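You operate a simulated robot arm through the tools that you are given. There is no shell and no other tool.

Carry out the task below with a simulated robot arm. There is one attempt and no reset: what you move stays moved.

Task
Run about 50 mL of green powder into the jar on the turntable and shake it down.
Fine: fill at FILL by the display, turn back to LOAD, run the shaker till the powder stops sinking, then switch it off; leave the jar in its pocket and the other small jars alone.

The check looks at the end state, three seconds after you hand in, the way a careful person would. Anything else that was tipped, shoved, dropped, spilled or broken makes it a failure.

Robot
A 7-joint arm with a two-finger parallel gripper, fixed in place. Base frame: the origin is on the floor under the middle of its stand, x ahead of it, y to its left, z up. Readings come in mm, rad, newtons and seconds.
It reaches about 1479 mm from its shoulder. Its first joint turns from -2.897 to 2.897 rad. Payload 4.4 kg.
The tool frame sits at the grasp point between the pads (the TCP): z along the fingers, y along the line on which they close. The tips reach 23 mm beyond it. Largest opening 94 mm; finger width 38, thickness 10; the body of the gripper, 54 by 96 mm, starts 39 mm behind the TCP.
Orientation is told as [roll, pitch, yaw] about the base's x, y, z axes, in that order, counted from this pose: with the fingers straight down and closing along the base's y, the tool's x points along the base's -x, its y along +y and its z along -z.

Tools
- The arm moves only by the tool move_arm. Its argument "moves" is a list that holds one entry, the list of rows, each a list of 7 numbers: the gripper command, from -1 (shut) to 1 (fully open), values between in proportion, then the shift along the base's x, y, z in units of 30 mm (1.0 is 30 mm), then the turn, a rotation vector about the base's x, y, z in units of 5 degrees (1.0 is 5 degrees). In form: [[[claw, dx, dy, dz, rx, ry, rz], ...]]. A call has 1 to 20 rows; each row shifts and turns the commanded pose from where the row before left it. A call with a number of a shift or a turn outside -1 to 1 is refused whole. A row lasts 0.2 s, in which the tool goes at most 50 mm and 0.15 rad; a call with a longer step from one row to the next is refused whole, and so is a gripper value outside its range. Where a pose cannot be reached the arm comes as near as it can. A force on the tool above 90 N (or 10 N above the force at the start of the call, whichever is more), or a blocked arm, ends the call early, and 0.2 s more pass. Each finger travels about 72 mm/s and halts on what it meets, pressing with about 28 N; the grip force reading is that of the motor and also rises with nothing between the fingers. The clock runs only during rows and for 0.2 s after the last one: add rows that do not move to give the fingers time. The reply holds the time, the measured pose of the TCP, the force on the tool along the base axes, the opening and the grip force, in the units named above and with some noise, with the torque about the TCP (base axes, N m) and any sound that the robot's microphone picked up, and new pictures: "pictures" is both (left out), scene, wrist or none.
- Cameras (640 x 400 px; columns grow to the right, rows downward): "scene" is fixed at [50, 499.5, 1516.5]; the picture's right is [0.19, -0.98, 0.00], its down [-0.53, -0.10, -0.84] and it looks along [0.83, 0.16, -0.54] (base axes); focal length 321 px, centre (320, 200). "wrist" rides on the gripper at [86, 16, -74] in the tool frame; the picture's right is [-0.18, 0.98, 0.00], its down [-0.58, -0.11, -0.81] and it looks along [-0.79, -0.15, 0.59] (tool axes); focal length 243 px, centre (320, 200). There is no depth. A picture from a camera that has moved, and an enlarged one, comes with that camera's place and axes in the base frame and with its lens.
- inspect(camera, box): a new picture of the part [left, top, right, bottom] of that camera's present view, enlarged. No time passes.
- job_done(): hands the job in; it is judged then, once.

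Places have to be worked out from the pictures, the camera data and where the tool is seen. Open the gripper and draw the arm clear of the work before you hand the job in, unless the task says otherwise.

The tools are called after "Call:" as a command line: name --argument value ..., lists and objects as JSON in quotes. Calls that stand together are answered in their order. move_arm: Moves the arm, as the interface text tells. Its arguments: {"type":"object","properties":{"moves":{"type":"array","items":{"type":"array","items":{"type":"array","items":{"type":"number"}}}},"pictures":{"type":"string","enum":["both","scene","wrist","none"]}},"required":["moves"]} The other tools are called the same way: inspect (camera, box) takes an enlarged picture of a part of a camera's view; job_done () hands the job in.

At the start:

```text
time: 0.0
position: [571.3, 365.8, 1343.0]
tcp_rot: [0.0, -0.002, 0.001]
force: [-0.7, -0.7, 0.1]
torque: [-0.05, -0.02, -0.02]
gripper_width: 93.8
grip_force: 0.0
```

scene: 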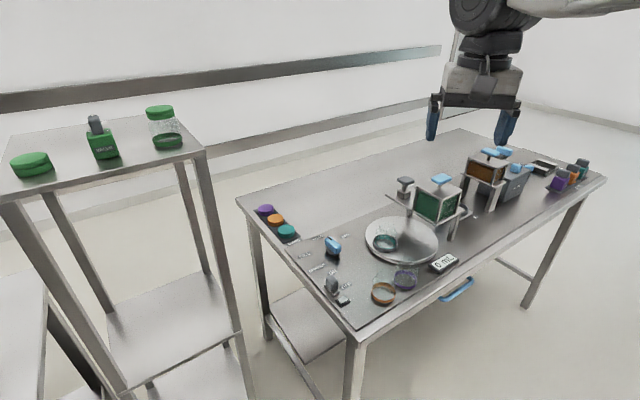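
wrist: 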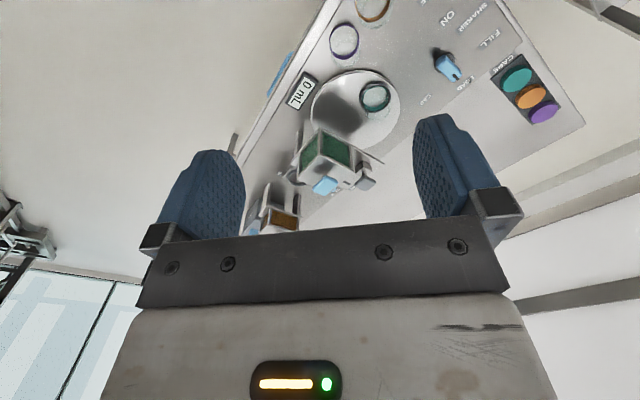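

I start by looking closely at the bench from both cameras before moving anything.

Call:
inspect --camera "scene" --box '[280, 200, 480, 325]'

Call:
inspect --camera "scene" --box '[380, 130, 620, 280]'

Call:
inspect --camera "wrist" --box '[240, 0, 590, 240]'

Call:
inspect --camera "scene" --box '[0, 90, 220, 210]'

```text
3.20 times, centred on (380, 262) of scene
camera zoom: at [50.0, 499.5, 1516.5], right [0.19, -0.98, 0.0], down [-0.53, -0.1, -0.84], along [0.83, 0.16, -0.54], focal length 1027 px, centre (128, 0)
```

zoom: 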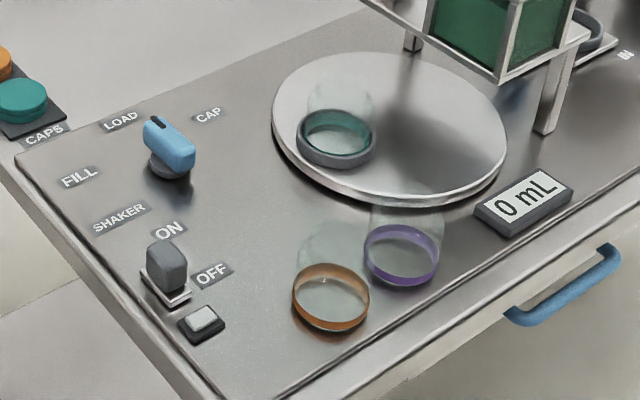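

```text
2.67 times, centred on (500, 205) of scene
camera zoom: at [50.0, 499.5, 1516.5], right [0.19, -0.98, 0.0], down [-0.53, -0.1, -0.84], along [0.83, 0.16, -0.54], focal length 856 px, centre (-160, 187)
```

zoom: 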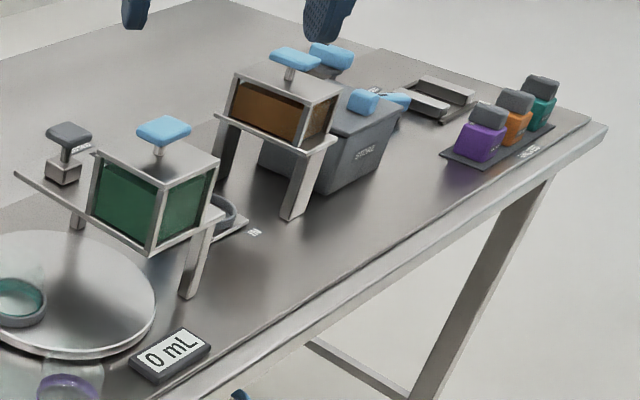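

```text
1.67 times, centred on (415, 120) of wrist
camera zoom: at [484.0, 380.5, 1415.8], right [0.18, 0.98, 0.0], down [0.58, -0.11, 0.81], along [0.79, -0.15, -0.59], focal length 404 px, centre (162, 333)
```

zoom: 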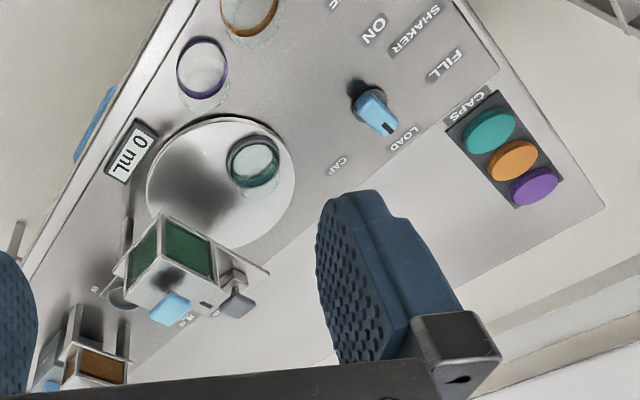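

```text
2.91 times, centred on (110, 150) of scene
camera zoom: at [50.0, 499.5, 1516.5], right [0.19, -0.98, 0.0], down [-0.53, -0.1, -0.84], along [0.83, 0.16, -0.54], focal length 933 px, centre (931, 346)
```

zoom: 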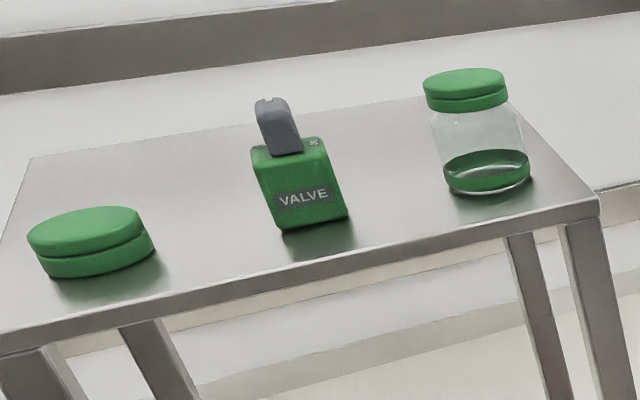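

The bench holds a turntable knob, a shaker switch, two hoppers and some coloured blocks. I zoom in further on the hopper, the labels and the items on the right.

Call:
inspect --camera "scene" --box '[380, 160, 480, 222]'

Call:
inspect --camera "scene" --box '[455, 135, 535, 220]'

Call:
inspect --camera "scene" --box '[520, 145, 600, 200]'

Call:
inspect --camera "scene" --box '[290, 220, 390, 310]'

Call:
inspect --camera "wrist" --box '[250, 110, 400, 240]'

Call:
inspect --camera "wrist" --box '[280, 0, 560, 130]'

```text
6.40 times, centred on (430, 191) of scene
camera zoom: at [50.0, 499.5, 1516.5], right [0.19, -0.98, 0.0], down [-0.53, -0.1, -0.84], along [0.83, 0.16, -0.54], focal length 2053 px, centre (-384, 258)
```

zoom: 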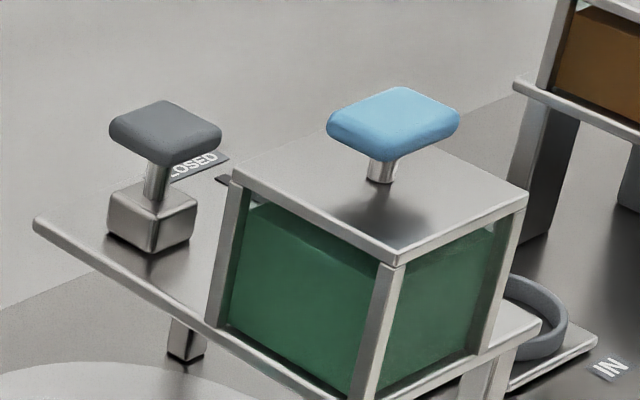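

```text
4.71 times, centred on (495, 178) of scene
camera zoom: at [50.0, 499.5, 1516.5], right [0.19, -0.98, 0.0], down [-0.53, -0.1, -0.84], along [0.83, 0.16, -0.54], focal length 1510 px, centre (-504, 306)
```

zoom: 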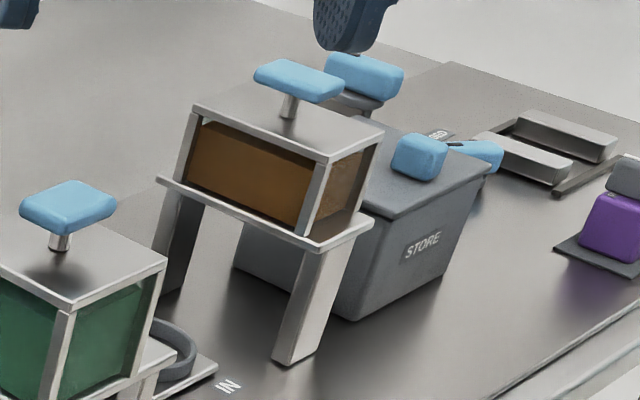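

```text
7.27 times, centred on (560, 172) of scene
camera zoom: at [50.0, 499.5, 1516.5], right [0.19, -0.98, 0.0], down [-0.53, -0.1, -0.84], along [0.83, 0.16, -0.54], focal length 2333 px, centre (-1426, 400)
```

zoom: 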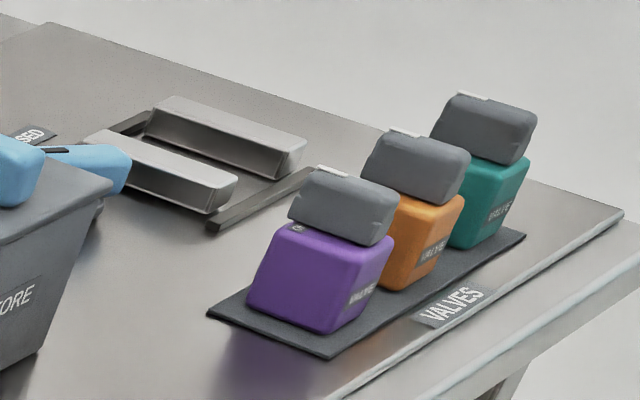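

```text
4.44 times, centred on (340, 265) of scene
camera zoom: at [50.0, 499.5, 1516.5], right [0.19, -0.98, 0.0], down [-0.53, -0.1, -0.84], along [0.83, 0.16, -0.54], focal length 1426 px, centre (231, -89)
```

zoom: 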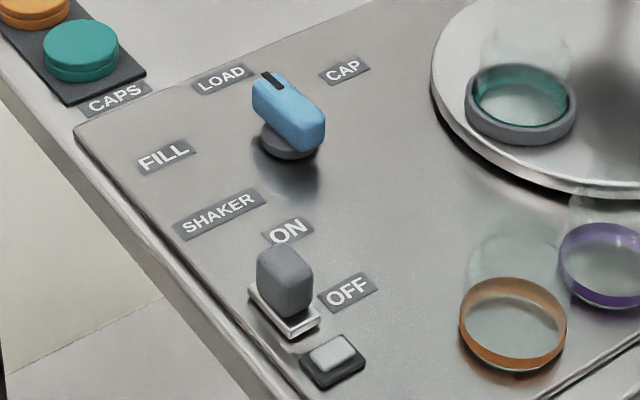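

```text
3.08 times, centred on (325, 175) of wrist
camera zoom: at [484.0, 380.5, 1415.8], right [0.18, 0.98, 0.0], down [0.58, -0.11, 0.81], along [0.79, -0.15, -0.59], focal length 746 px, centre (305, 277)
```

zoom: 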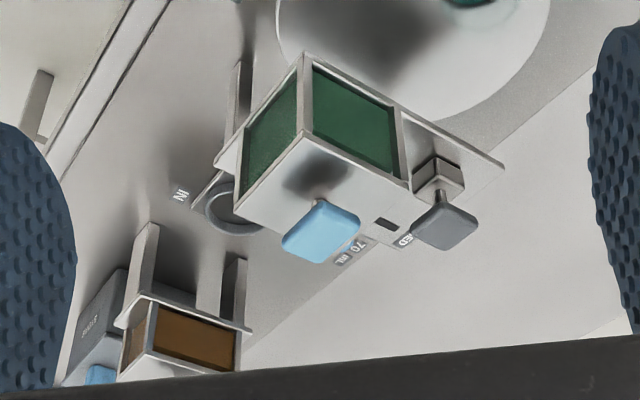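

```text
2.29 times, centred on (420, 65) of wrist
camera zoom: at [484.0, 380.5, 1415.8], right [0.18, 0.98, 0.0], down [0.58, -0.11, 0.81], along [0.79, -0.15, -0.59], focal length 555 px, centre (91, 509)
```

zoom: 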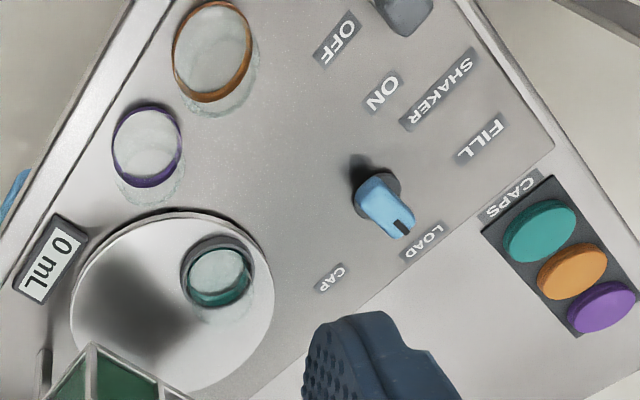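

The knob sits near (776, 600, 887) with FILL, LOAD and CAP about 60° apart, and the green hopper's centre is near (861, 318). I move the wrist camera closer to read the hopper's handles and labels, keeping well above everything.

Call:
move_arm --moves '[[[1, 0.95, -0.35, -0.95, 0, 0, 0], [1, 0.95, -0.35, -0.95, 0, 0, 0], [1, 0.95, -0.35, -0.95, 0, 0, 0], [1, 0, 0, 0, 0, 0, 0]]]'

Call:
inspect --camera "wrist" --box '[180, 0, 460, 240]'

```text
time: 1.0
position: [657.1, 333.7, 1256.3]
tcp_rot: [-0.001, 0.0, 0.001]
force: [-0.2, 0.4, 0.3]
torque: [-0.02, -0.03, 0.01]
gripper_width: 94.2
grip_force: 0.1
camera wrist: at [569.6, 349.4, 1330.4], right [0.18, 0.98, 0.0], down [0.58, -0.11, 0.81], along [0.79, -0.15, -0.59], focal length 243 px, centre (320, 200)
```

scene: 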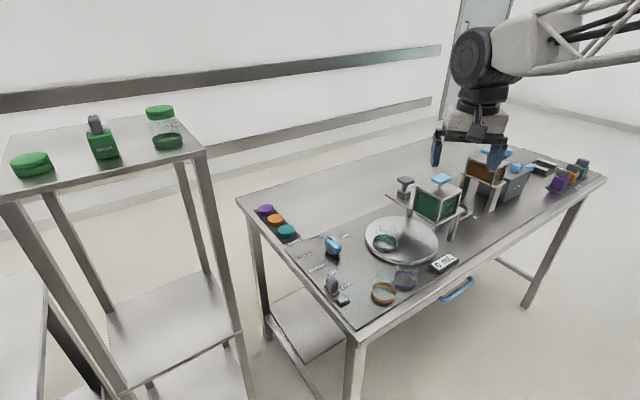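
wrist: 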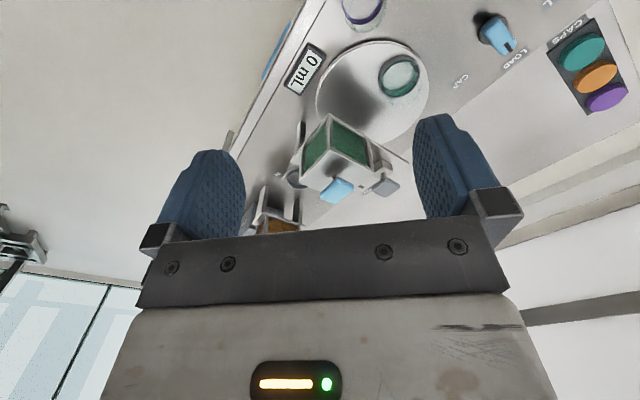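

```text
1.67 times, centred on (320, 120) of wrist
camera zoom: at [569.6, 349.4, 1330.4], right [0.18, 0.98, 0.0], down [0.58, -0.11, 0.81], along [0.79, -0.15, -0.59], focal length 404 px, centre (320, 333)
```

zoom: 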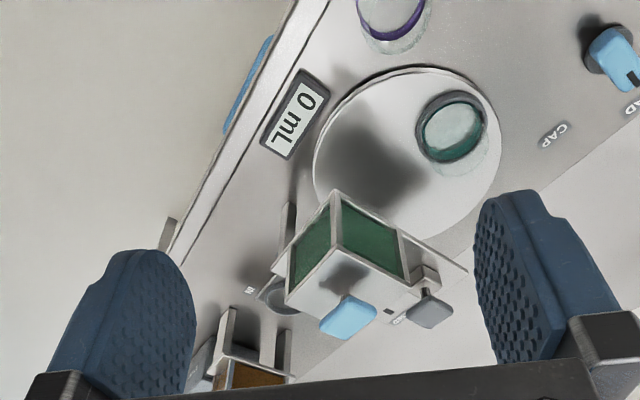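

The hopper's top is near z≈1062, and the bench is turned about 45° to the base axes. I go above the hopper and tilt the wrist camera to look straight down, so I can read the layout.

Call:
move_arm --moves '[[[1, 0.6, 0, 0.2, 0, 1, 0], [1, 0.6, 0, 0.2, 0, 1, 0], [1, 0.6, 0, 0.2, 0, 1, 0], [1, 0.6, 0, 0.2, 0, 1, 0], [1, 0.6, 0, 0.2, 0, 1, 0], [1, 0.6, 0, 0.2, 0, 1, 0], [1, 0.6, 0, 0.2, 0, 1, 0], [1, 0.6, 0, 0.2, 0, 1, 0], [1, 0.6, 0, 0.2, 0, 1, 0], [1, 0.6, 0, 0.2, 0, 1, 0], [1, 0, 0, 0, 0, 0, 0]]]'

Call:
inspect --camera "wrist" --box '[180, 0, 500, 200]'

```text
time: 3.4
position: [790.7, 327.9, 1273.0]
tcp_rot: [0.001, 0.742, 0.001]
force: [0.0, -0.7, -0.4]
torque: [-0.03, 0.02, -0.02]
gripper_width: 94.0
grip_force: 0.1
out of reach, approached as far as the arm can: row 8, 9, 10
camera wrist: at [775.8, 343.3, 1386.1], right [0.14, 0.98, -0.12], down [0.97, -0.11, 0.2], along [0.18, -0.15, -0.97], focal length 243 px, centre (320, 200)
```

scene: 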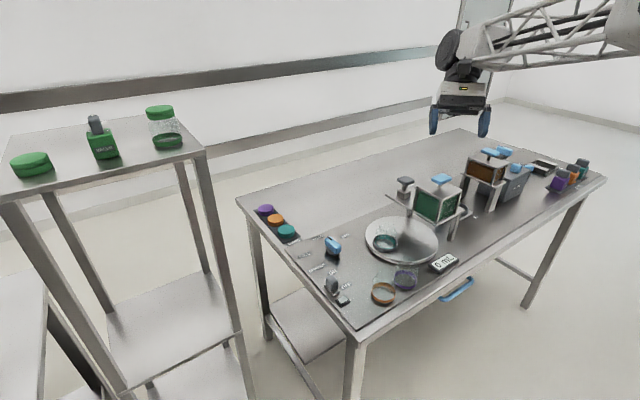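
wrist: 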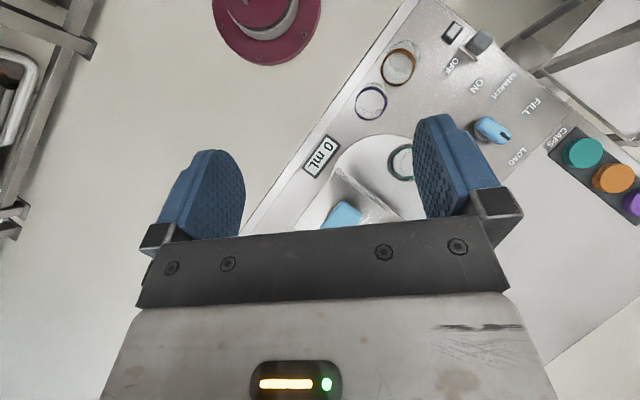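

```text
2.00 times, centred on (340, 100) of wrist
camera zoom: at [775.8, 343.3, 1386.1], right [0.14, 0.98, -0.12], down [0.97, -0.11, 0.2], along [0.18, -0.15, -0.97], focal length 485 px, centre (280, 400)
```

zoom: 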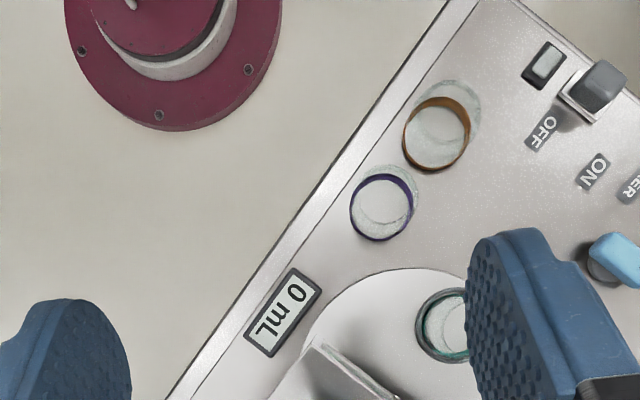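

The tilted pose reaches its limit here, but it shows the shaker switch, the small lamp and the jars well. I level the wrist again and look at the hopper more steeply from closer.

Call:
move_arm --moves '[[[1, -0.3, 0, 0, 0, -1, 0], [1, -0.3, 0, 0, 0, -1, 0], [1, -0.3, 0, 0, 0, -1, 0], [1, -0.3, 0, 0, 0, -1, 0], [1, -0.3, 0, 0, 0, -1, 0], [1, -0.1, 0, 0, 0, -1, 0], [1, 0, 0, 0, 0, -1, 0], [1, 0, 0, 0, 0, -1, 0], [1, 0, 0, 0, 0, -0.5, 0], [1, 0, 0, 0, 0, 0, 0]]]'

Call:
inspect --camera "wrist" --box '[200, 40, 440, 240]'

```text
time: 5.6
position: [742.4, 326.3, 1273.0]
tcp_rot: [-0.001, 0.0, -0.001]
force: [0.2, 0.6, 0.5]
torque: [0.02, -0.01, 0.0]
gripper_width: 94.2
grip_force: 0.1
camera wrist: at [655.4, 342.4, 1348.0], right [0.18, 0.98, 0.0], down [0.58, -0.11, 0.81], along [0.79, -0.15, -0.59], focal length 243 px, centre (320, 200)
```

scene: 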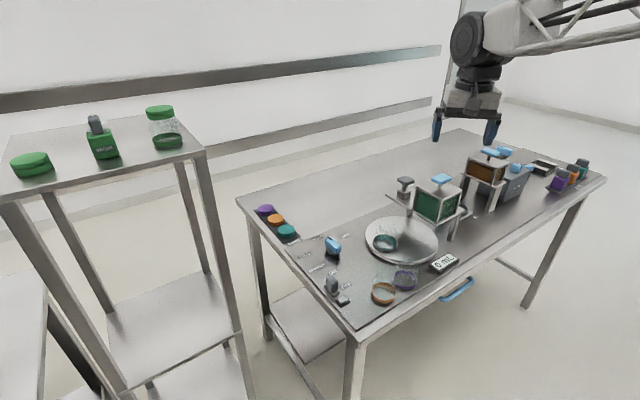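
wrist: 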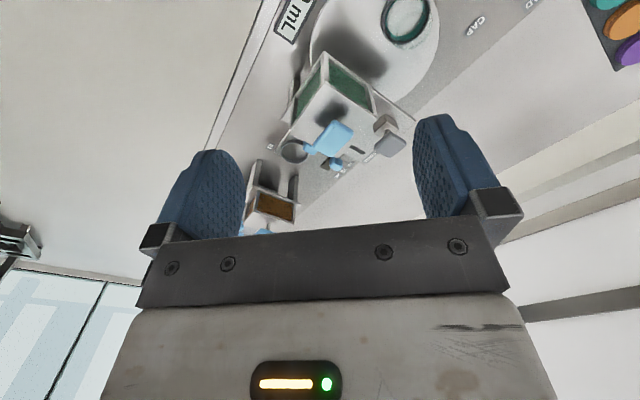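

```text
2.00 times, centred on (320, 140) of wrist
camera zoom: at [655.4, 342.4, 1348.0], right [0.18, 0.98, 0.0], down [0.58, -0.11, 0.81], along [0.79, -0.15, -0.59], focal length 485 px, centre (320, 320)
```

zoom: 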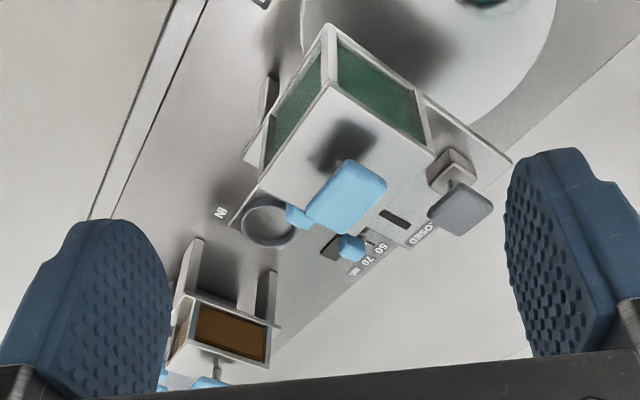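

Behind the hopper there is a small blue pointer with a "50 / 70 mL" scale, plus a "CLOSED" label by the grey T-handle. I turn the wrist and go around to view the hopper from the back.

Call:
move_arm --moves '[[[1, 0.4, 0.2, 0, 0, 0, -1], [1, 0.4, 0.2, 0, 0, 0, -1], [1, 0.4, 0.2, 0, 0, 0, -1], [1, 0.4, 0.2, 0, 0, 0, -1], [1, 0.4, 0.2, 0, 0, 0, -1], [1, 0.4, 0.2, 0, 0, 0, -1], [1, 0.4, 0.2, 0, 0, 0, -1], [1, 0.4, 0.2, 0, 0, 0, -1], [1, 0.4, 0.2, 0, 0, 0, -1], [1, 0.4, 0.2, 0, 0, 0, -1], [1, 0.4, 0.2, 0, 0, 0, -1], [1, 0.4, 0.2, 0, 0, 0, -1], [1, 0.4, 0.2, 0, 0, 0, -1], [1, 0.4, 0.2, 0, 0, 0, -1], [1, 0.4, 0.2, 0, 0, 0, -1], [1, 0.4, 0.2, 0, 0, 0, -1], [1, 0.4, 0.2, 0, 0, 0, -1], [1, 0.4, 0.2, 0, 0, 0, -1], [1, 0, 0, 0, 0, 0, 0]]]'

```text
time: 9.6
position: [957.9, 434.2, 1273.6]
tcp_rot: [-0.001, -0.002, -1.571]
force: [0.1, 0.7, -0.2]
torque: [-0.03, -0.03, 0.02]
gripper_width: 94.2
grip_force: 0.0
camera wrist: at [975.4, 520.4, 1347.0], right [0.98, -0.18, 0.0], down [-0.11, -0.58, 0.81], along [-0.15, -0.79, -0.59], focal length 243 px, centre (320, 200)
```

scene: 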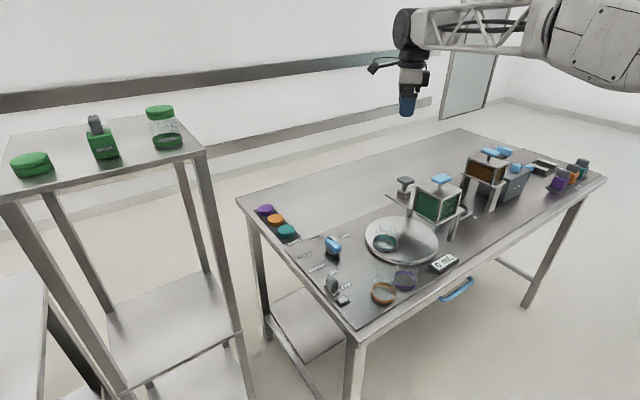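
wrist: 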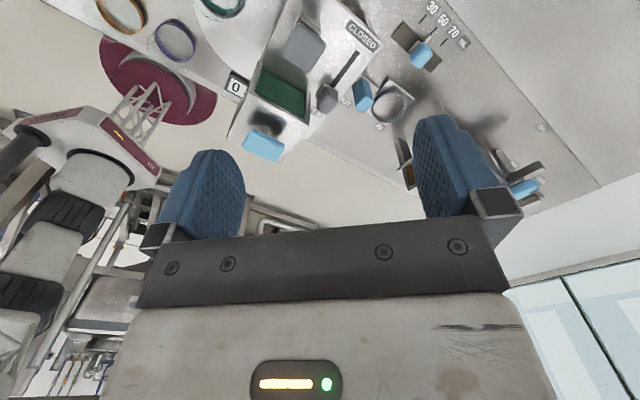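

Now the back side is visible, including the dose scale "30 50 70 mL", a slot labelled "CLOSED" and the "IN" drawer. I zoom in on these.

Call:
inspect --camera "wrist" --box '[230, 0, 480, 160]'

Call:
inspect --camera "wrist" --box '[310, 0, 480, 110]'

Call:
inspect --camera "wrist" --box '[210, 20, 380, 170]'

Call:
inspect --camera "wrist" --box '[380, 80, 560, 210]'

```text
2.50 times, centred on (355, 80) of wrist
camera zoom: at [975.4, 520.4, 1347.0], right [0.98, -0.18, 0.0], down [-0.11, -0.58, 0.81], along [-0.15, -0.79, -0.59], focal length 606 px, centre (232, 500)
```

zoom: 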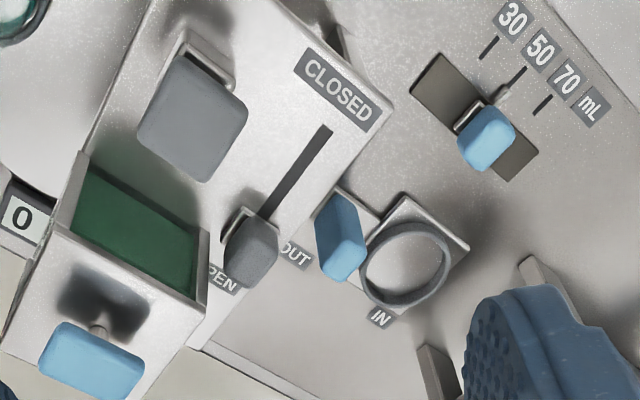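

```text
3.64 times, centred on (395, 55) of wrist
camera zoom: at [975.4, 520.4, 1347.0], right [0.98, -0.18, 0.0], down [-0.11, -0.58, 0.81], along [-0.15, -0.79, -0.59], focal length 882 px, centre (47, 727)
```

zoom: 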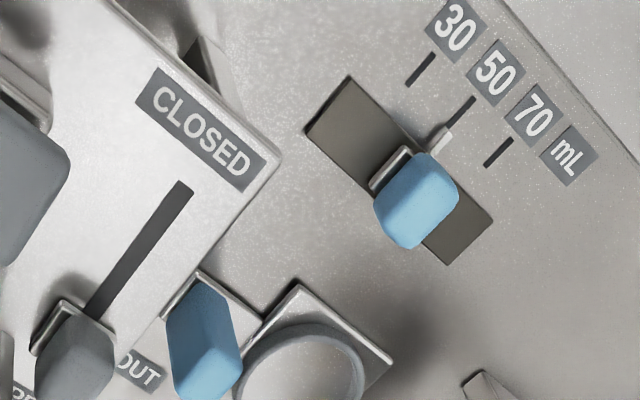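

```text
2.67 times, centred on (295, 95) of wrist
camera zoom: at [975.4, 520.4, 1347.0], right [0.98, -0.18, 0.0], down [-0.11, -0.58, 0.81], along [-0.15, -0.79, -0.59], focal length 647 px, centre (387, 480)
```

zoom: 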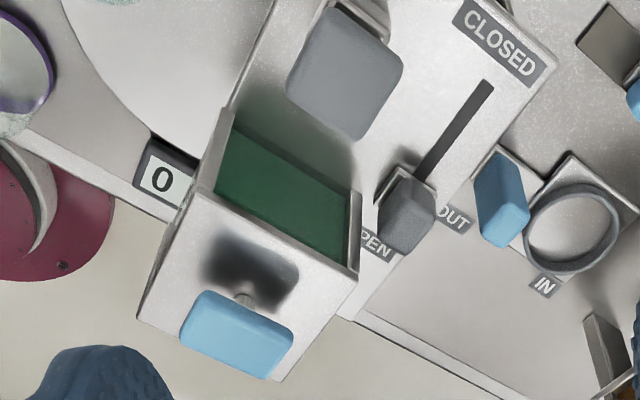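

```text
3.08 times, centred on (470, 145) of wrist
camera zoom: at [975.4, 520.4, 1347.0], right [0.98, -0.18, 0.0], down [-0.11, -0.58, 0.81], along [-0.15, -0.79, -0.59], focal length 746 px, centre (-142, 369)
```

zoom: 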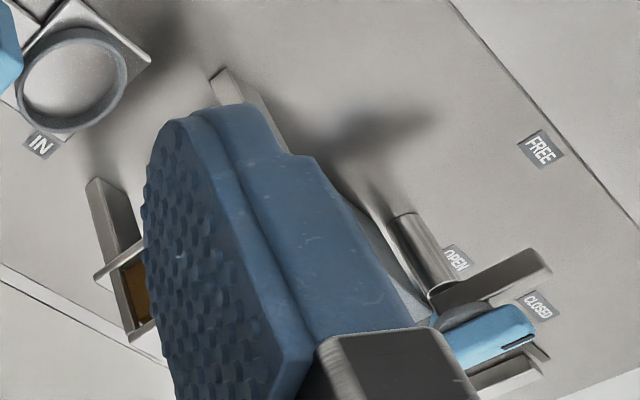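

I work out the grey T at about (936, 406, 1043), the blue T at about (863, 323, 1100), and a slot slider near (948, 318) that is at OPEN and runs back towards CLOSED. To understand which part is the gate, I take a lower look from the turntable side.

Call:
move_arm --moves '[[[1, -0.53, 0.07, -0.1, 0, 0, 1], [1, -0.53, 0.07, -0.1, 0, 0, 1], [1, -0.53, 0.07, -0.1, 0, 0, 1], [1, -0.53, 0.07, -0.1, 0, 0, 1], [1, -0.53, 0.07, -0.1, 0, 0, 1], [1, -0.53, 0.07, -0.1, 0, 0, 1], [1, -0.53, 0.07, -0.1, 0, 0, 1], [1, -0.53, 0.07, -0.1, 0, 0, 1], [1, -0.53, 0.07, -0.1, 0, 0, 1], [1, -0.53, 0.07, -0.2, -0.707, -0.707, 0], [1, -0.53, 0.07, -0.2, -0.707, -0.707, 0], [1, -0.53, 0.07, -0.2, -0.707, -0.707, 0], [1, -0.53, 0.07, -0.2, -0.707, -0.707, 0], [1, -0.53, 0.07, -0.2, -0.707, -0.707, 0], [1, -0.53, 0.07, -0.2, -0.707, -0.707, 0], [1, 0, 0, 0, 0, 0, 0]]]'

Call:
inspect --camera "wrist" --box '[200, 0, 460, 220]'

```text
time: 13.0
position: [721.1, 467.6, 1211.3]
tcp_rot: [-0.001, -0.524, -0.787]
force: [-0.2, -0.5, 0.0]
torque: [0.0, -0.02, 0.04]
gripper_width: 93.9
grip_force: 0.1
camera wrist: at [652.0, 557.1, 1231.3], right [0.81, 0.58, 0.09], down [-0.01, -0.15, 0.99], along [0.59, -0.8, -0.12], focal length 243 px, centre (320, 200)
```

scene: 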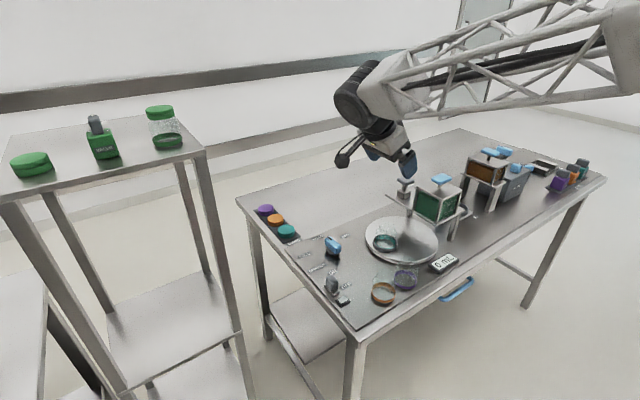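
wrist: 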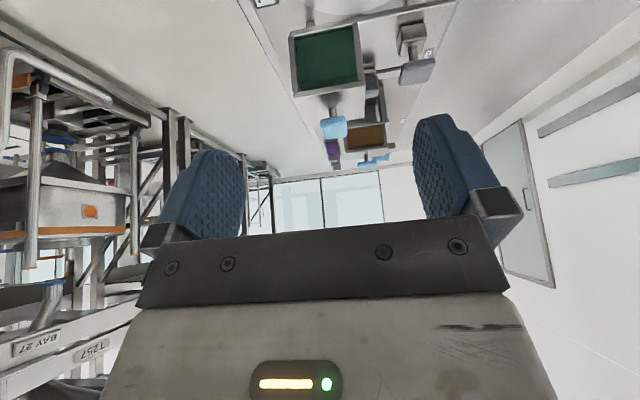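

```text
1.82 times, centred on (330, 110) of wrist
camera zoom: at [652.0, 557.1, 1231.3], right [0.81, 0.58, 0.09], down [-0.01, -0.15, 0.99], along [0.59, -0.8, -0.12], focal length 441 px, centre (302, 364)
```

zoom: 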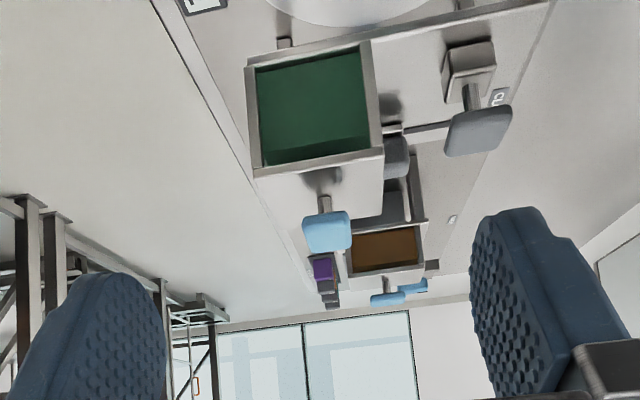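

The grey T sits on a block on the hopper deck, and the slider is a separate handle in the slot. I lower the camera to see the side of the hopper, its underside and the jar more clearly.

Call:
move_arm --moves '[[[1, 0, 0, -0.8, 0, 0, 0], [1, 0, 0, -0.8, 0, 0, 0], [1, 0, 0, -0.8, 0, 0, 0], [1, 0, 0, -0.8, 0, 0, 0], [1, 0, 0, -0.8, 0, 0, 0], [1, 0, 0, 0, 0, 0, 0]]]'

Call:
inspect --camera "wrist" --box '[220, 0, 480, 180]'

```text
time: 14.4
position: [720.3, 466.5, 1089.9]
tcp_rot: [0.0, -0.524, -0.785]
force: [0.5, -0.5, -0.2]
torque: [0.04, 0.0, 0.0]
gripper_width: 94.0
grip_force: 0.2
camera wrist: at [651.0, 556.2, 1110.5], right [0.81, 0.58, 0.09], down [-0.01, -0.15, 0.99], along [0.59, -0.8, -0.12], focal length 243 px, centre (320, 200)
```

scene: 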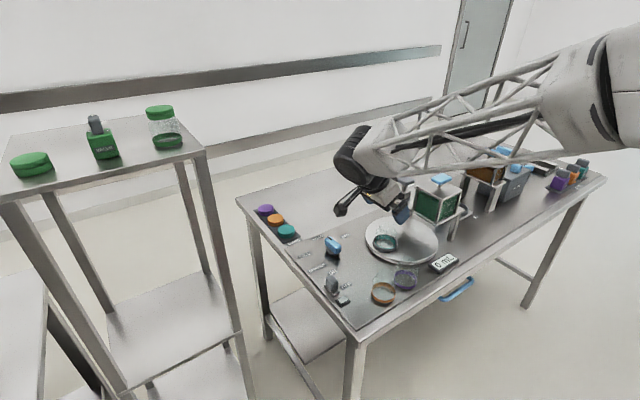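
wrist: 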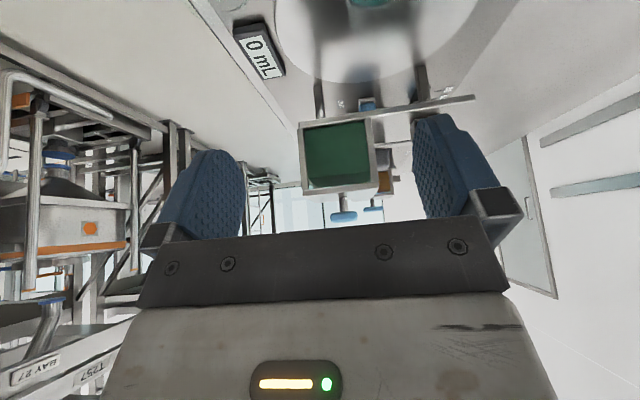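

```text
2.22 times, centred on (350, 90) of wrist
camera zoom: at [651.0, 556.2, 1110.5], right [0.81, 0.58, 0.09], down [-0.01, -0.15, 0.99], along [0.59, -0.8, -0.12], focal length 539 px, centre (253, 444)
```

zoom: 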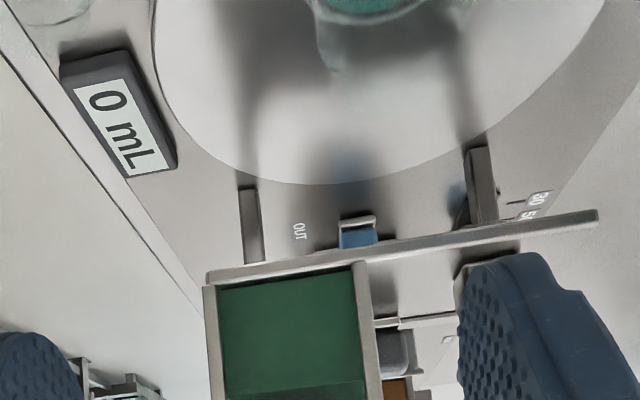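

The deck's legs stand to the right of the turntable, with the IN/OUT drawer and 30/50/70 scale belonging to the area beyond it. I need a close view of the deck itself, so I raise the arm and come over it from behind.

Call:
move_arm --moves '[[[1, 0, 0, 1, 0, 0, 0], [1, 0, 0, 1, 0, 0, 0], [1, 0, 0, 1, 0, 0, 0], [1, 0, 0, 1, 0, 0, 0], [1, 0.6, -0.16, 0, 0.707, 0.707, 0], [1, 0.6, -0.16, 0, 0.707, 0.707, 0], [1, 0.6, -0.16, 0, 0.707, 0.707, 0], [1, 0.6, -0.16, 0, 0.707, 0.707, 0], [1, 0.6, -0.16, 0, 0.707, 0.707, 0], [1, 0.6, -0.16, 0, 0.707, 0.707, 0], [1, 0.57, -0.16, -0.26, 0, 0, -1], [1, 0.57, -0.16, -0.26, 0, 0, -1], [1, 0.57, -0.16, -0.26, 0, 0, -1], [1, 0.57, -0.16, -0.26, 0, 0, -1], [1, 0.57, -0.16, -0.26, 0, 0, -1], [1, 0.57, -0.16, -0.26, 0, 0, -1], [1, 0.57, -0.16, -0.26, 0, 0, -1], [1, 0.57, -0.16, -0.26, 0, 0, -1], [1, 0.57, -0.16, -0.26, 0, 0, -1], [1, 0, 0, 0, 0, 0, 0]]]'

Call:
inspect --camera "wrist" --box '[160, 0, 480, 200]'

```text
time: 18.6
position: [983.2, 395.0, 1138.9]
tcp_rot: [0.001, 0.0, -1.571]
force: [0.3, -0.5, -1.1]
torque: [0.01, -0.02, -0.04]
gripper_width: 94.2
grip_force: 0.1
camera wrist: at [998.4, 480.1, 1213.7], right [0.98, -0.18, 0.0], down [-0.11, -0.58, 0.81], along [-0.15, -0.79, -0.59], focal length 243 px, centre (320, 200)
```

scene: 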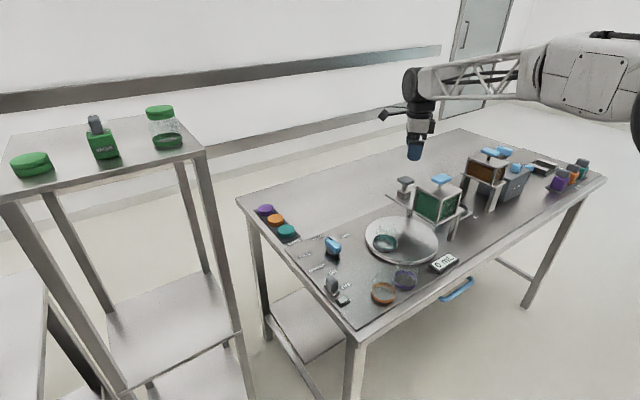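
wrist: 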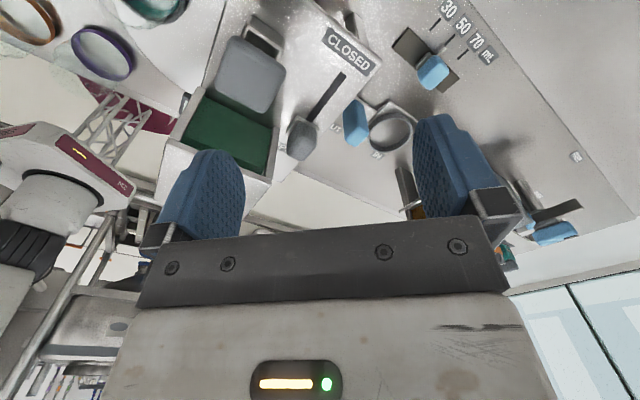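

```text
2.00 times, centred on (320, 100) of wrist
camera zoom: at [998.4, 480.1, 1213.7], right [0.98, -0.18, 0.0], down [-0.11, -0.58, 0.81], along [-0.15, -0.79, -0.59], focal length 485 px, centre (320, 400)
```

zoom: 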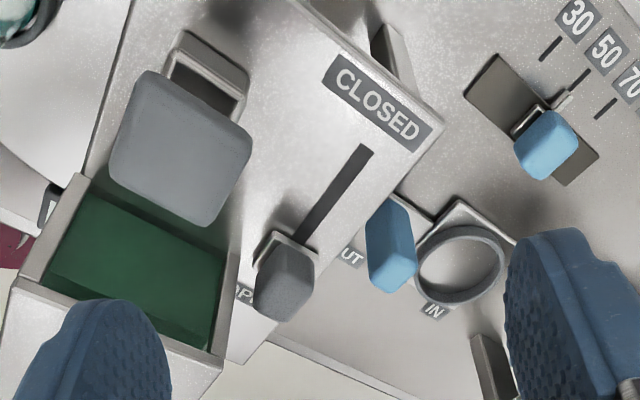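

The slider appears part-way along or at the OPEN end, but the hopper hides its front stop. I raise the wrist and look at it from the robot side to read its real position.

Call:
move_arm --moves '[[[1, 0, 0, 0.8, 0, 0, 0], [1, 0, 0, 0.8, 0, 0, 0], [1, -0.18, -0.21, 0.2, 0, 0, 1], [1, -0.18, -0.21, 0.2, 0, 0, 1], [1, -0.18, -0.21, 0, 0, 0, 1], [1, -0.18, -0.21, 0, 0, 0, 1], [1, -0.18, -0.21, 0, 0, 0, 1], [1, -0.18, -0.21, 0, 0, 0, 1], [1, -0.18, -0.21, 0, 0, 0, 1], [1, -0.18, -0.21, 0, 0, 0, 1], [1, -0.18, -0.21, 0, 0, 0, 1], [1, -0.18, -0.21, 0, 0, 0, 1], [1, -0.18, -0.21, 0, 0, 0, 1], [1, -0.18, -0.21, 0, 0, 0, 1], [1, -0.18, -0.21, 0, 0, 0, 1], [1, -0.18, -0.21, 0, 0, 0, 1], [1, -0.18, -0.21, 0, 0, 0, 1], [1, -0.18, -0.21, 0, 0, 0, 1], [1, -0.18, -0.21, 0, 0, 0, 1], [1, -0.18, -0.21, 0, 0, 0, 1]]]'

Call:
inspect --camera "wrist" --box '[200, 0, 480, 200]'

```text
time: 22.8
position: [885.5, 281.7, 1200.3]
tcp_rot: [0.001, 0.0, 0.002]
force: [-0.1, 0.1, 0.0]
torque: [-0.02, -0.02, 0.0]
gripper_width: 94.0
grip_force: 0.1
camera wrist: at [798.6, 296.0, 1274.6], right [0.18, 0.98, 0.0], down [0.58, -0.11, 0.81], along [0.79, -0.15, -0.59], focal length 243 px, centre (320, 200)
```

scene: 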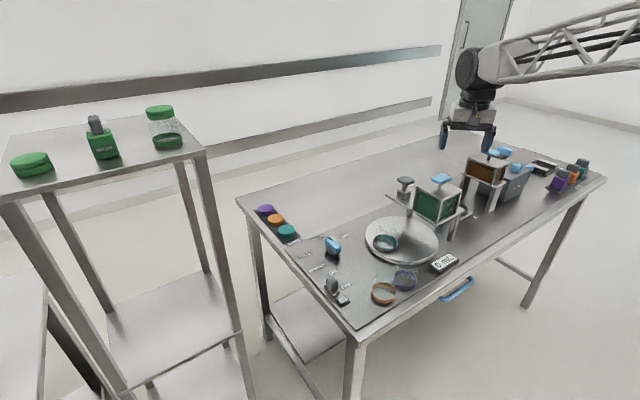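
wrist: 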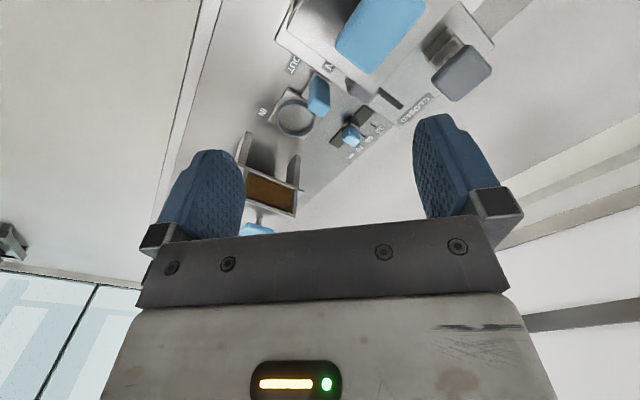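

```text
2.00 times, centred on (340, 100) of wrist
camera zoom: at [798.6, 296.0, 1274.6], right [0.18, 0.98, 0.0], down [0.58, -0.11, 0.81], along [0.79, -0.15, -0.59], focal length 485 px, centre (280, 400)
```

zoom: 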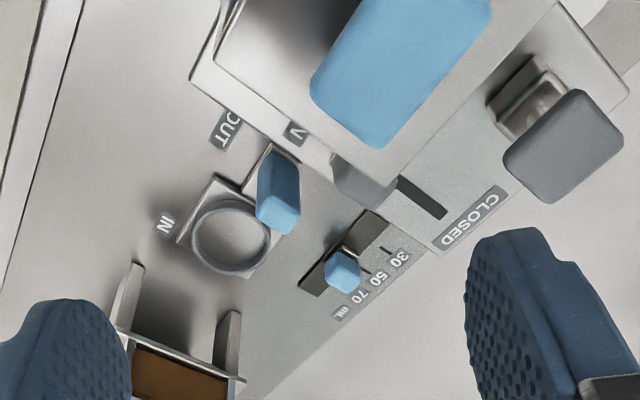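

The picture fits three stations 120° apart: LOAD on the left, FILL under the green hopper and CAP under the grey T press. I go low on the turntable side to look under the deck for the hopper's outlet.

Call:
move_arm --moves '[[[1, -0.69, 0.84, 0, 0, 0, -1], [1, -0.69, 0.84, 0, 0, 0, -1], [1, -0.69, 0.84, 0, 0, 0, -1], [1, -0.69, 0.84, 0, 0, 0, -1], [1, -0.69, 0.84, 0, 0, 0, -1], [1, -0.69, 0.84, 0, 0, 0, -1], [1, -0.69, 0.84, 0, 0, 0, -1], [1, -0.69, 0.84, 0, 0, 0, -1], [1, -0.69, 0.84, 0, 0, 0, -1], [1, 0, 0, -0.7, -0.707, -0.707, 0], [1, 0, 0, -0.7, -0.707, -0.707, 0], [1, 0, 0, -0.7, -0.707, -0.707, 0], [1, 0, 0, -0.7, -0.707, -0.707, 0], [1, 0, 0, -0.7, -0.707, -0.707, 0], [1, 0, 0, -0.7, -0.707, -0.707, 0], [1, 0, 0, -0.7, -0.707, -0.707, 0], [1, 0, 0, -0.7, -0.707, -0.707, 0], [1, 0, 0, -0.7, -0.707, -0.707, 0], [1, 0, 0, -0.7, -0.707, -0.707, 0], [1, 0, 0, 0, 0, 0, 0]]]'

Call:
inspect --camera "wrist" --box '[200, 20, 480, 200]'

```text
time: 27.0
position: [698.5, 507.5, 991.7]
tcp_rot: [0.0, -0.872, -0.785]
force: [0.3, 0.5, -0.4]
torque: [0.02, -0.03, 0.0]
gripper_width: 94.2
grip_force: 0.1
camera wrist: at [629.6, 597.2, 972.7], right [0.78, 0.61, 0.14], down [-0.25, 0.1, 0.96], along [0.58, -0.79, 0.23], focal length 243 px, centre (320, 200)
```

scene: 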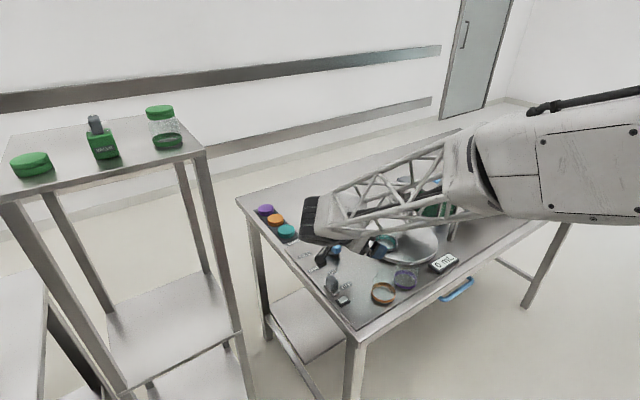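
wrist: 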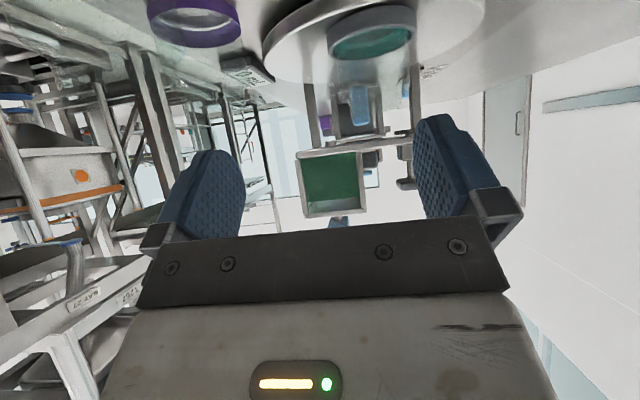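

```text
2.22 times, centred on (340, 110) of wrist
camera zoom: at [629.6, 597.2, 972.7], right [0.78, 0.61, 0.14], down [-0.25, 0.1, 0.96], along [0.58, -0.79, 0.23], focal length 539 px, centre (276, 400)
```

zoom: 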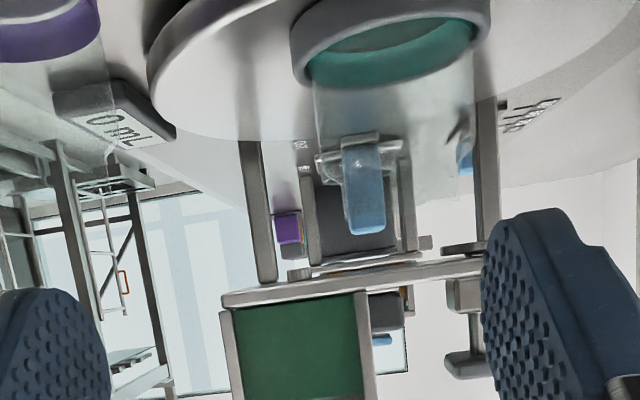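

Under the deck I see a small outlet nub below the hopper and a round press foot below the grey T, so the T is the capping press. I zoom in on the outlet.

Call:
inspect --camera "wrist" --box '[290, 80, 430, 170]'

Call:
inspect --camera "wrist" --box '[290, 130, 430, 235]'

```text
4.44 times, centred on (360, 125) of wrist
camera zoom: at [629.6, 597.2, 972.7], right [0.78, 0.61, 0.14], down [-0.25, 0.1, 0.96], along [0.58, -0.79, 0.23], focal length 1078 px, centre (142, 533)
```

zoom: 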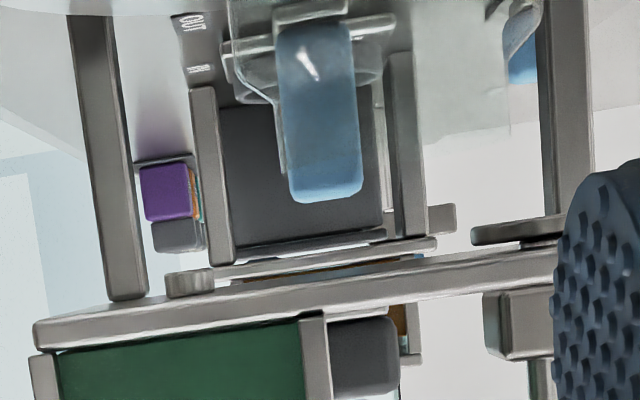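

```text
3.81 times, centred on (360, 182) of wrist
camera zoom: at [629.6, 597.2, 972.7], right [0.78, 0.61, 0.14], down [-0.25, 0.1, 0.96], along [0.58, -0.79, 0.23], focal length 924 px, centre (168, 267)
```

zoom: 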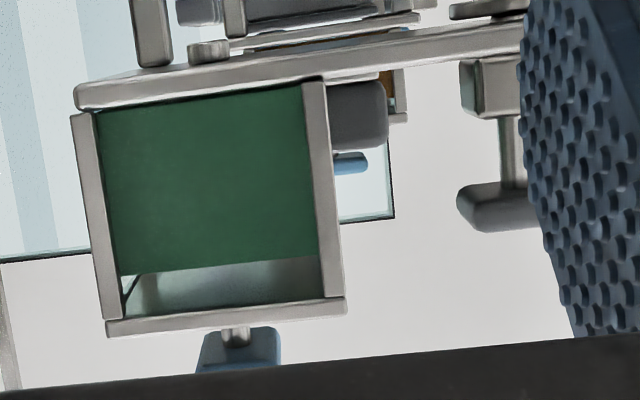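

The deck has the hopper outlet and the press as expected, and the grey slider stands right of the hopper. I go back up and look nearly straight down on the slider to see its position in the slot.

Call:
move_arm --moves '[[[1, 0, 0, 0.66, 0.707, 0.707, 0], [1, 0, 0, 0.66, 0.707, 0.707, 0], [1, 0, 0, 0.66, 0.707, 0.707, 0], [1, 0, 0, 0.66, 0.707, 0.707, 0], [1, 0, 0, 0.66, 0.707, 0.707, 0], [1, 0, 0, 0.66, 0.707, 0.707, 0], [1, 0, 0, 0.66, 0.707, 0.707, 0], [1, 0, 0, 0.66, 0.707, 0.707, 0], [1, 0, 0, 0.66, 0.707, 0.707, 0], [1, 0, 0, 0.66, 0.707, 0.707, 0], [1, 0.88, -0.785, 0, 0, 0, 1], [1, 0.88, -0.785, 0, 0, 0, 1], [1, 0.88, -0.785, 0, 0, 0, 1], [1, 0.88, -0.785, 0, 0, 0, 1], [1, 0.88, -0.785, 0, 0, 0, 1], [1, 0.88, -0.785, 0, 0, 0, 1], [1, 0.88, -0.785, 0, 0, 0, 1], [1, 0.88, -0.785, 0, 0, 0, 1], [1, 0.88, -0.785, 0, 0, 0, 1], [1, 0, 0, 0, 0, 0, 0]]]'

Call:
inspect --camera "wrist" --box '[220, 0, 480, 180]'

```text
time: 31.2
position: [937.3, 295.6, 1189.6]
tcp_rot: [0.0, 0.0, 0.0]
force: [-0.3, -0.1, 0.3]
torque: [-0.02, 0.01, 0.02]
gripper_width: 93.8
grip_force: 0.1
camera wrist: at [849.7, 311.5, 1263.9], right [0.18, 0.98, 0.0], down [0.58, -0.11, 0.81], along [0.79, -0.15, -0.59], focal length 243 px, centre (320, 200)
```

scene: 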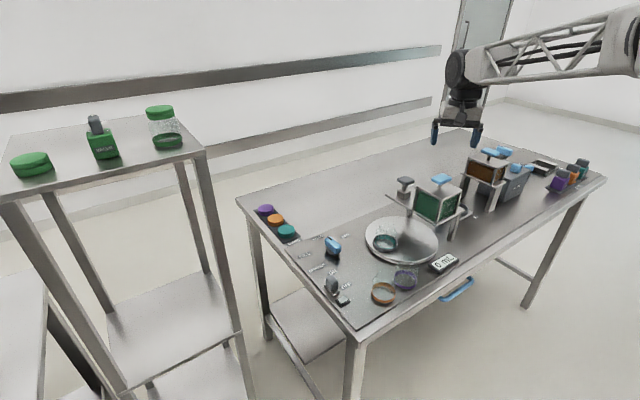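
wrist: 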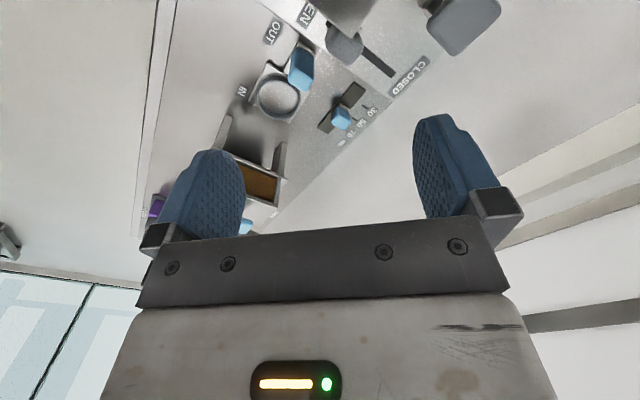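

```text
2.22 times, centred on (350, 90) of wrist
camera zoom: at [849.7, 311.5, 1263.9], right [0.18, 0.98, 0.0], down [0.58, -0.11, 0.81], along [0.79, -0.15, -0.59], focal length 539 px, centre (253, 444)
```

zoom: 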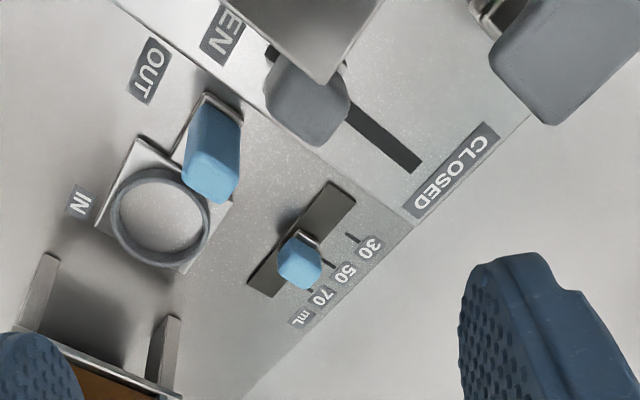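

The slot runs from about v=-17 to 79 and the slider sits near its OPEN end, yet no powder is flowing. I'll bring the jar under the outlet first and only then touch the slider, so I now go above the turntable knob to look at it closely.

Call:
move_arm --moves '[[[1, -0.488, 0.921, -0.2, 0, 0, 0], [1, -0.488, 0.921, -0.2, 0, 0, 0], [1, -0.488, 0.921, -0.4, 0, 0, 1], [1, -0.488, 0.921, -0.4, 0, 0, 1], [1, -0.488, 0.921, -0.4, 0, 0, 1], [1, -0.488, 0.921, -0.4, 0, 0, 1], [1, -0.488, 0.921, -0.4, 0, 0, 1], [1, -0.488, 0.921, -0.4, 0, 0, 1], [1, -0.488, 0.921, -0.5, 0, 0, 1], [1, -0.488, 0.921, -0.5, 0, 0, 1], [1, -0.488, 0.921, -0.5, 0, 0, 1], [1, 0, 0, 0, 0, 0, 0]]]'

Call:
inspect --camera "wrist" --box '[200, 0, 480, 200]'

```text
time: 33.8
position: [776.3, 600.5, 1061.8]
tcp_rot: [-0.001, 0.0, 0.788]
force: [-0.5, 0.0, -0.2]
torque: [-0.03, -0.01, -0.01]
gripper_width: 94.2
grip_force: 0.0
camera wrist: at [702.3, 550.4, 1135.4], right [-0.57, 0.82, 0.0], down [0.49, 0.33, 0.81], along [0.67, 0.46, -0.59], focal length 243 px, centre (320, 200)
```

scene: 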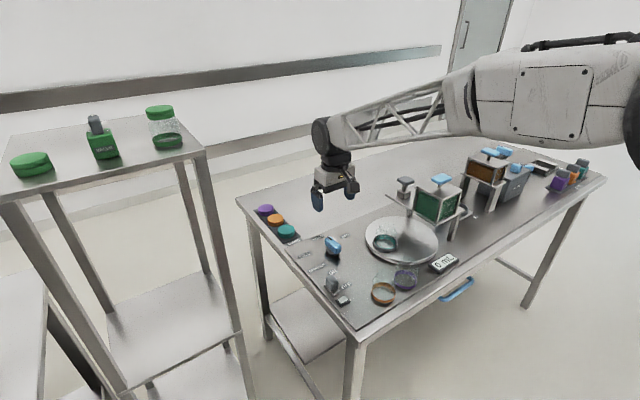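
wrist: 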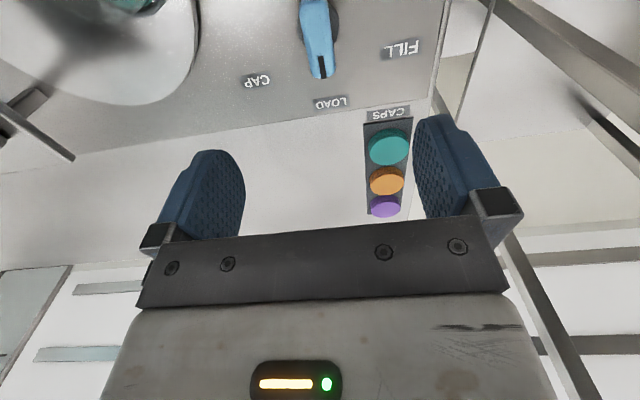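

```text
2.00 times, centred on (340, 100) of wrist
camera zoom: at [702.3, 550.4, 1135.4], right [-0.57, 0.82, 0.0], down [0.49, 0.33, 0.81], along [0.67, 0.46, -0.59], focal length 485 px, centre (280, 400)
```

zoom: 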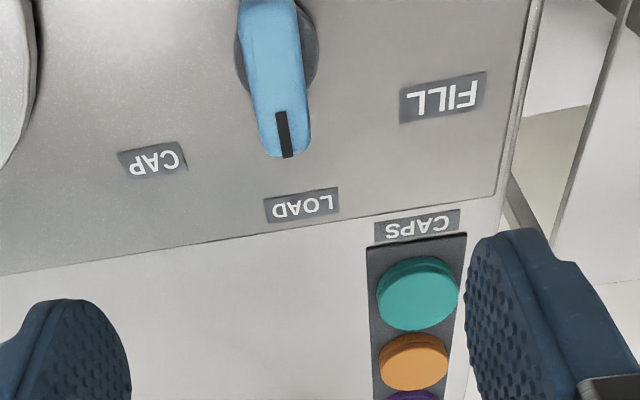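

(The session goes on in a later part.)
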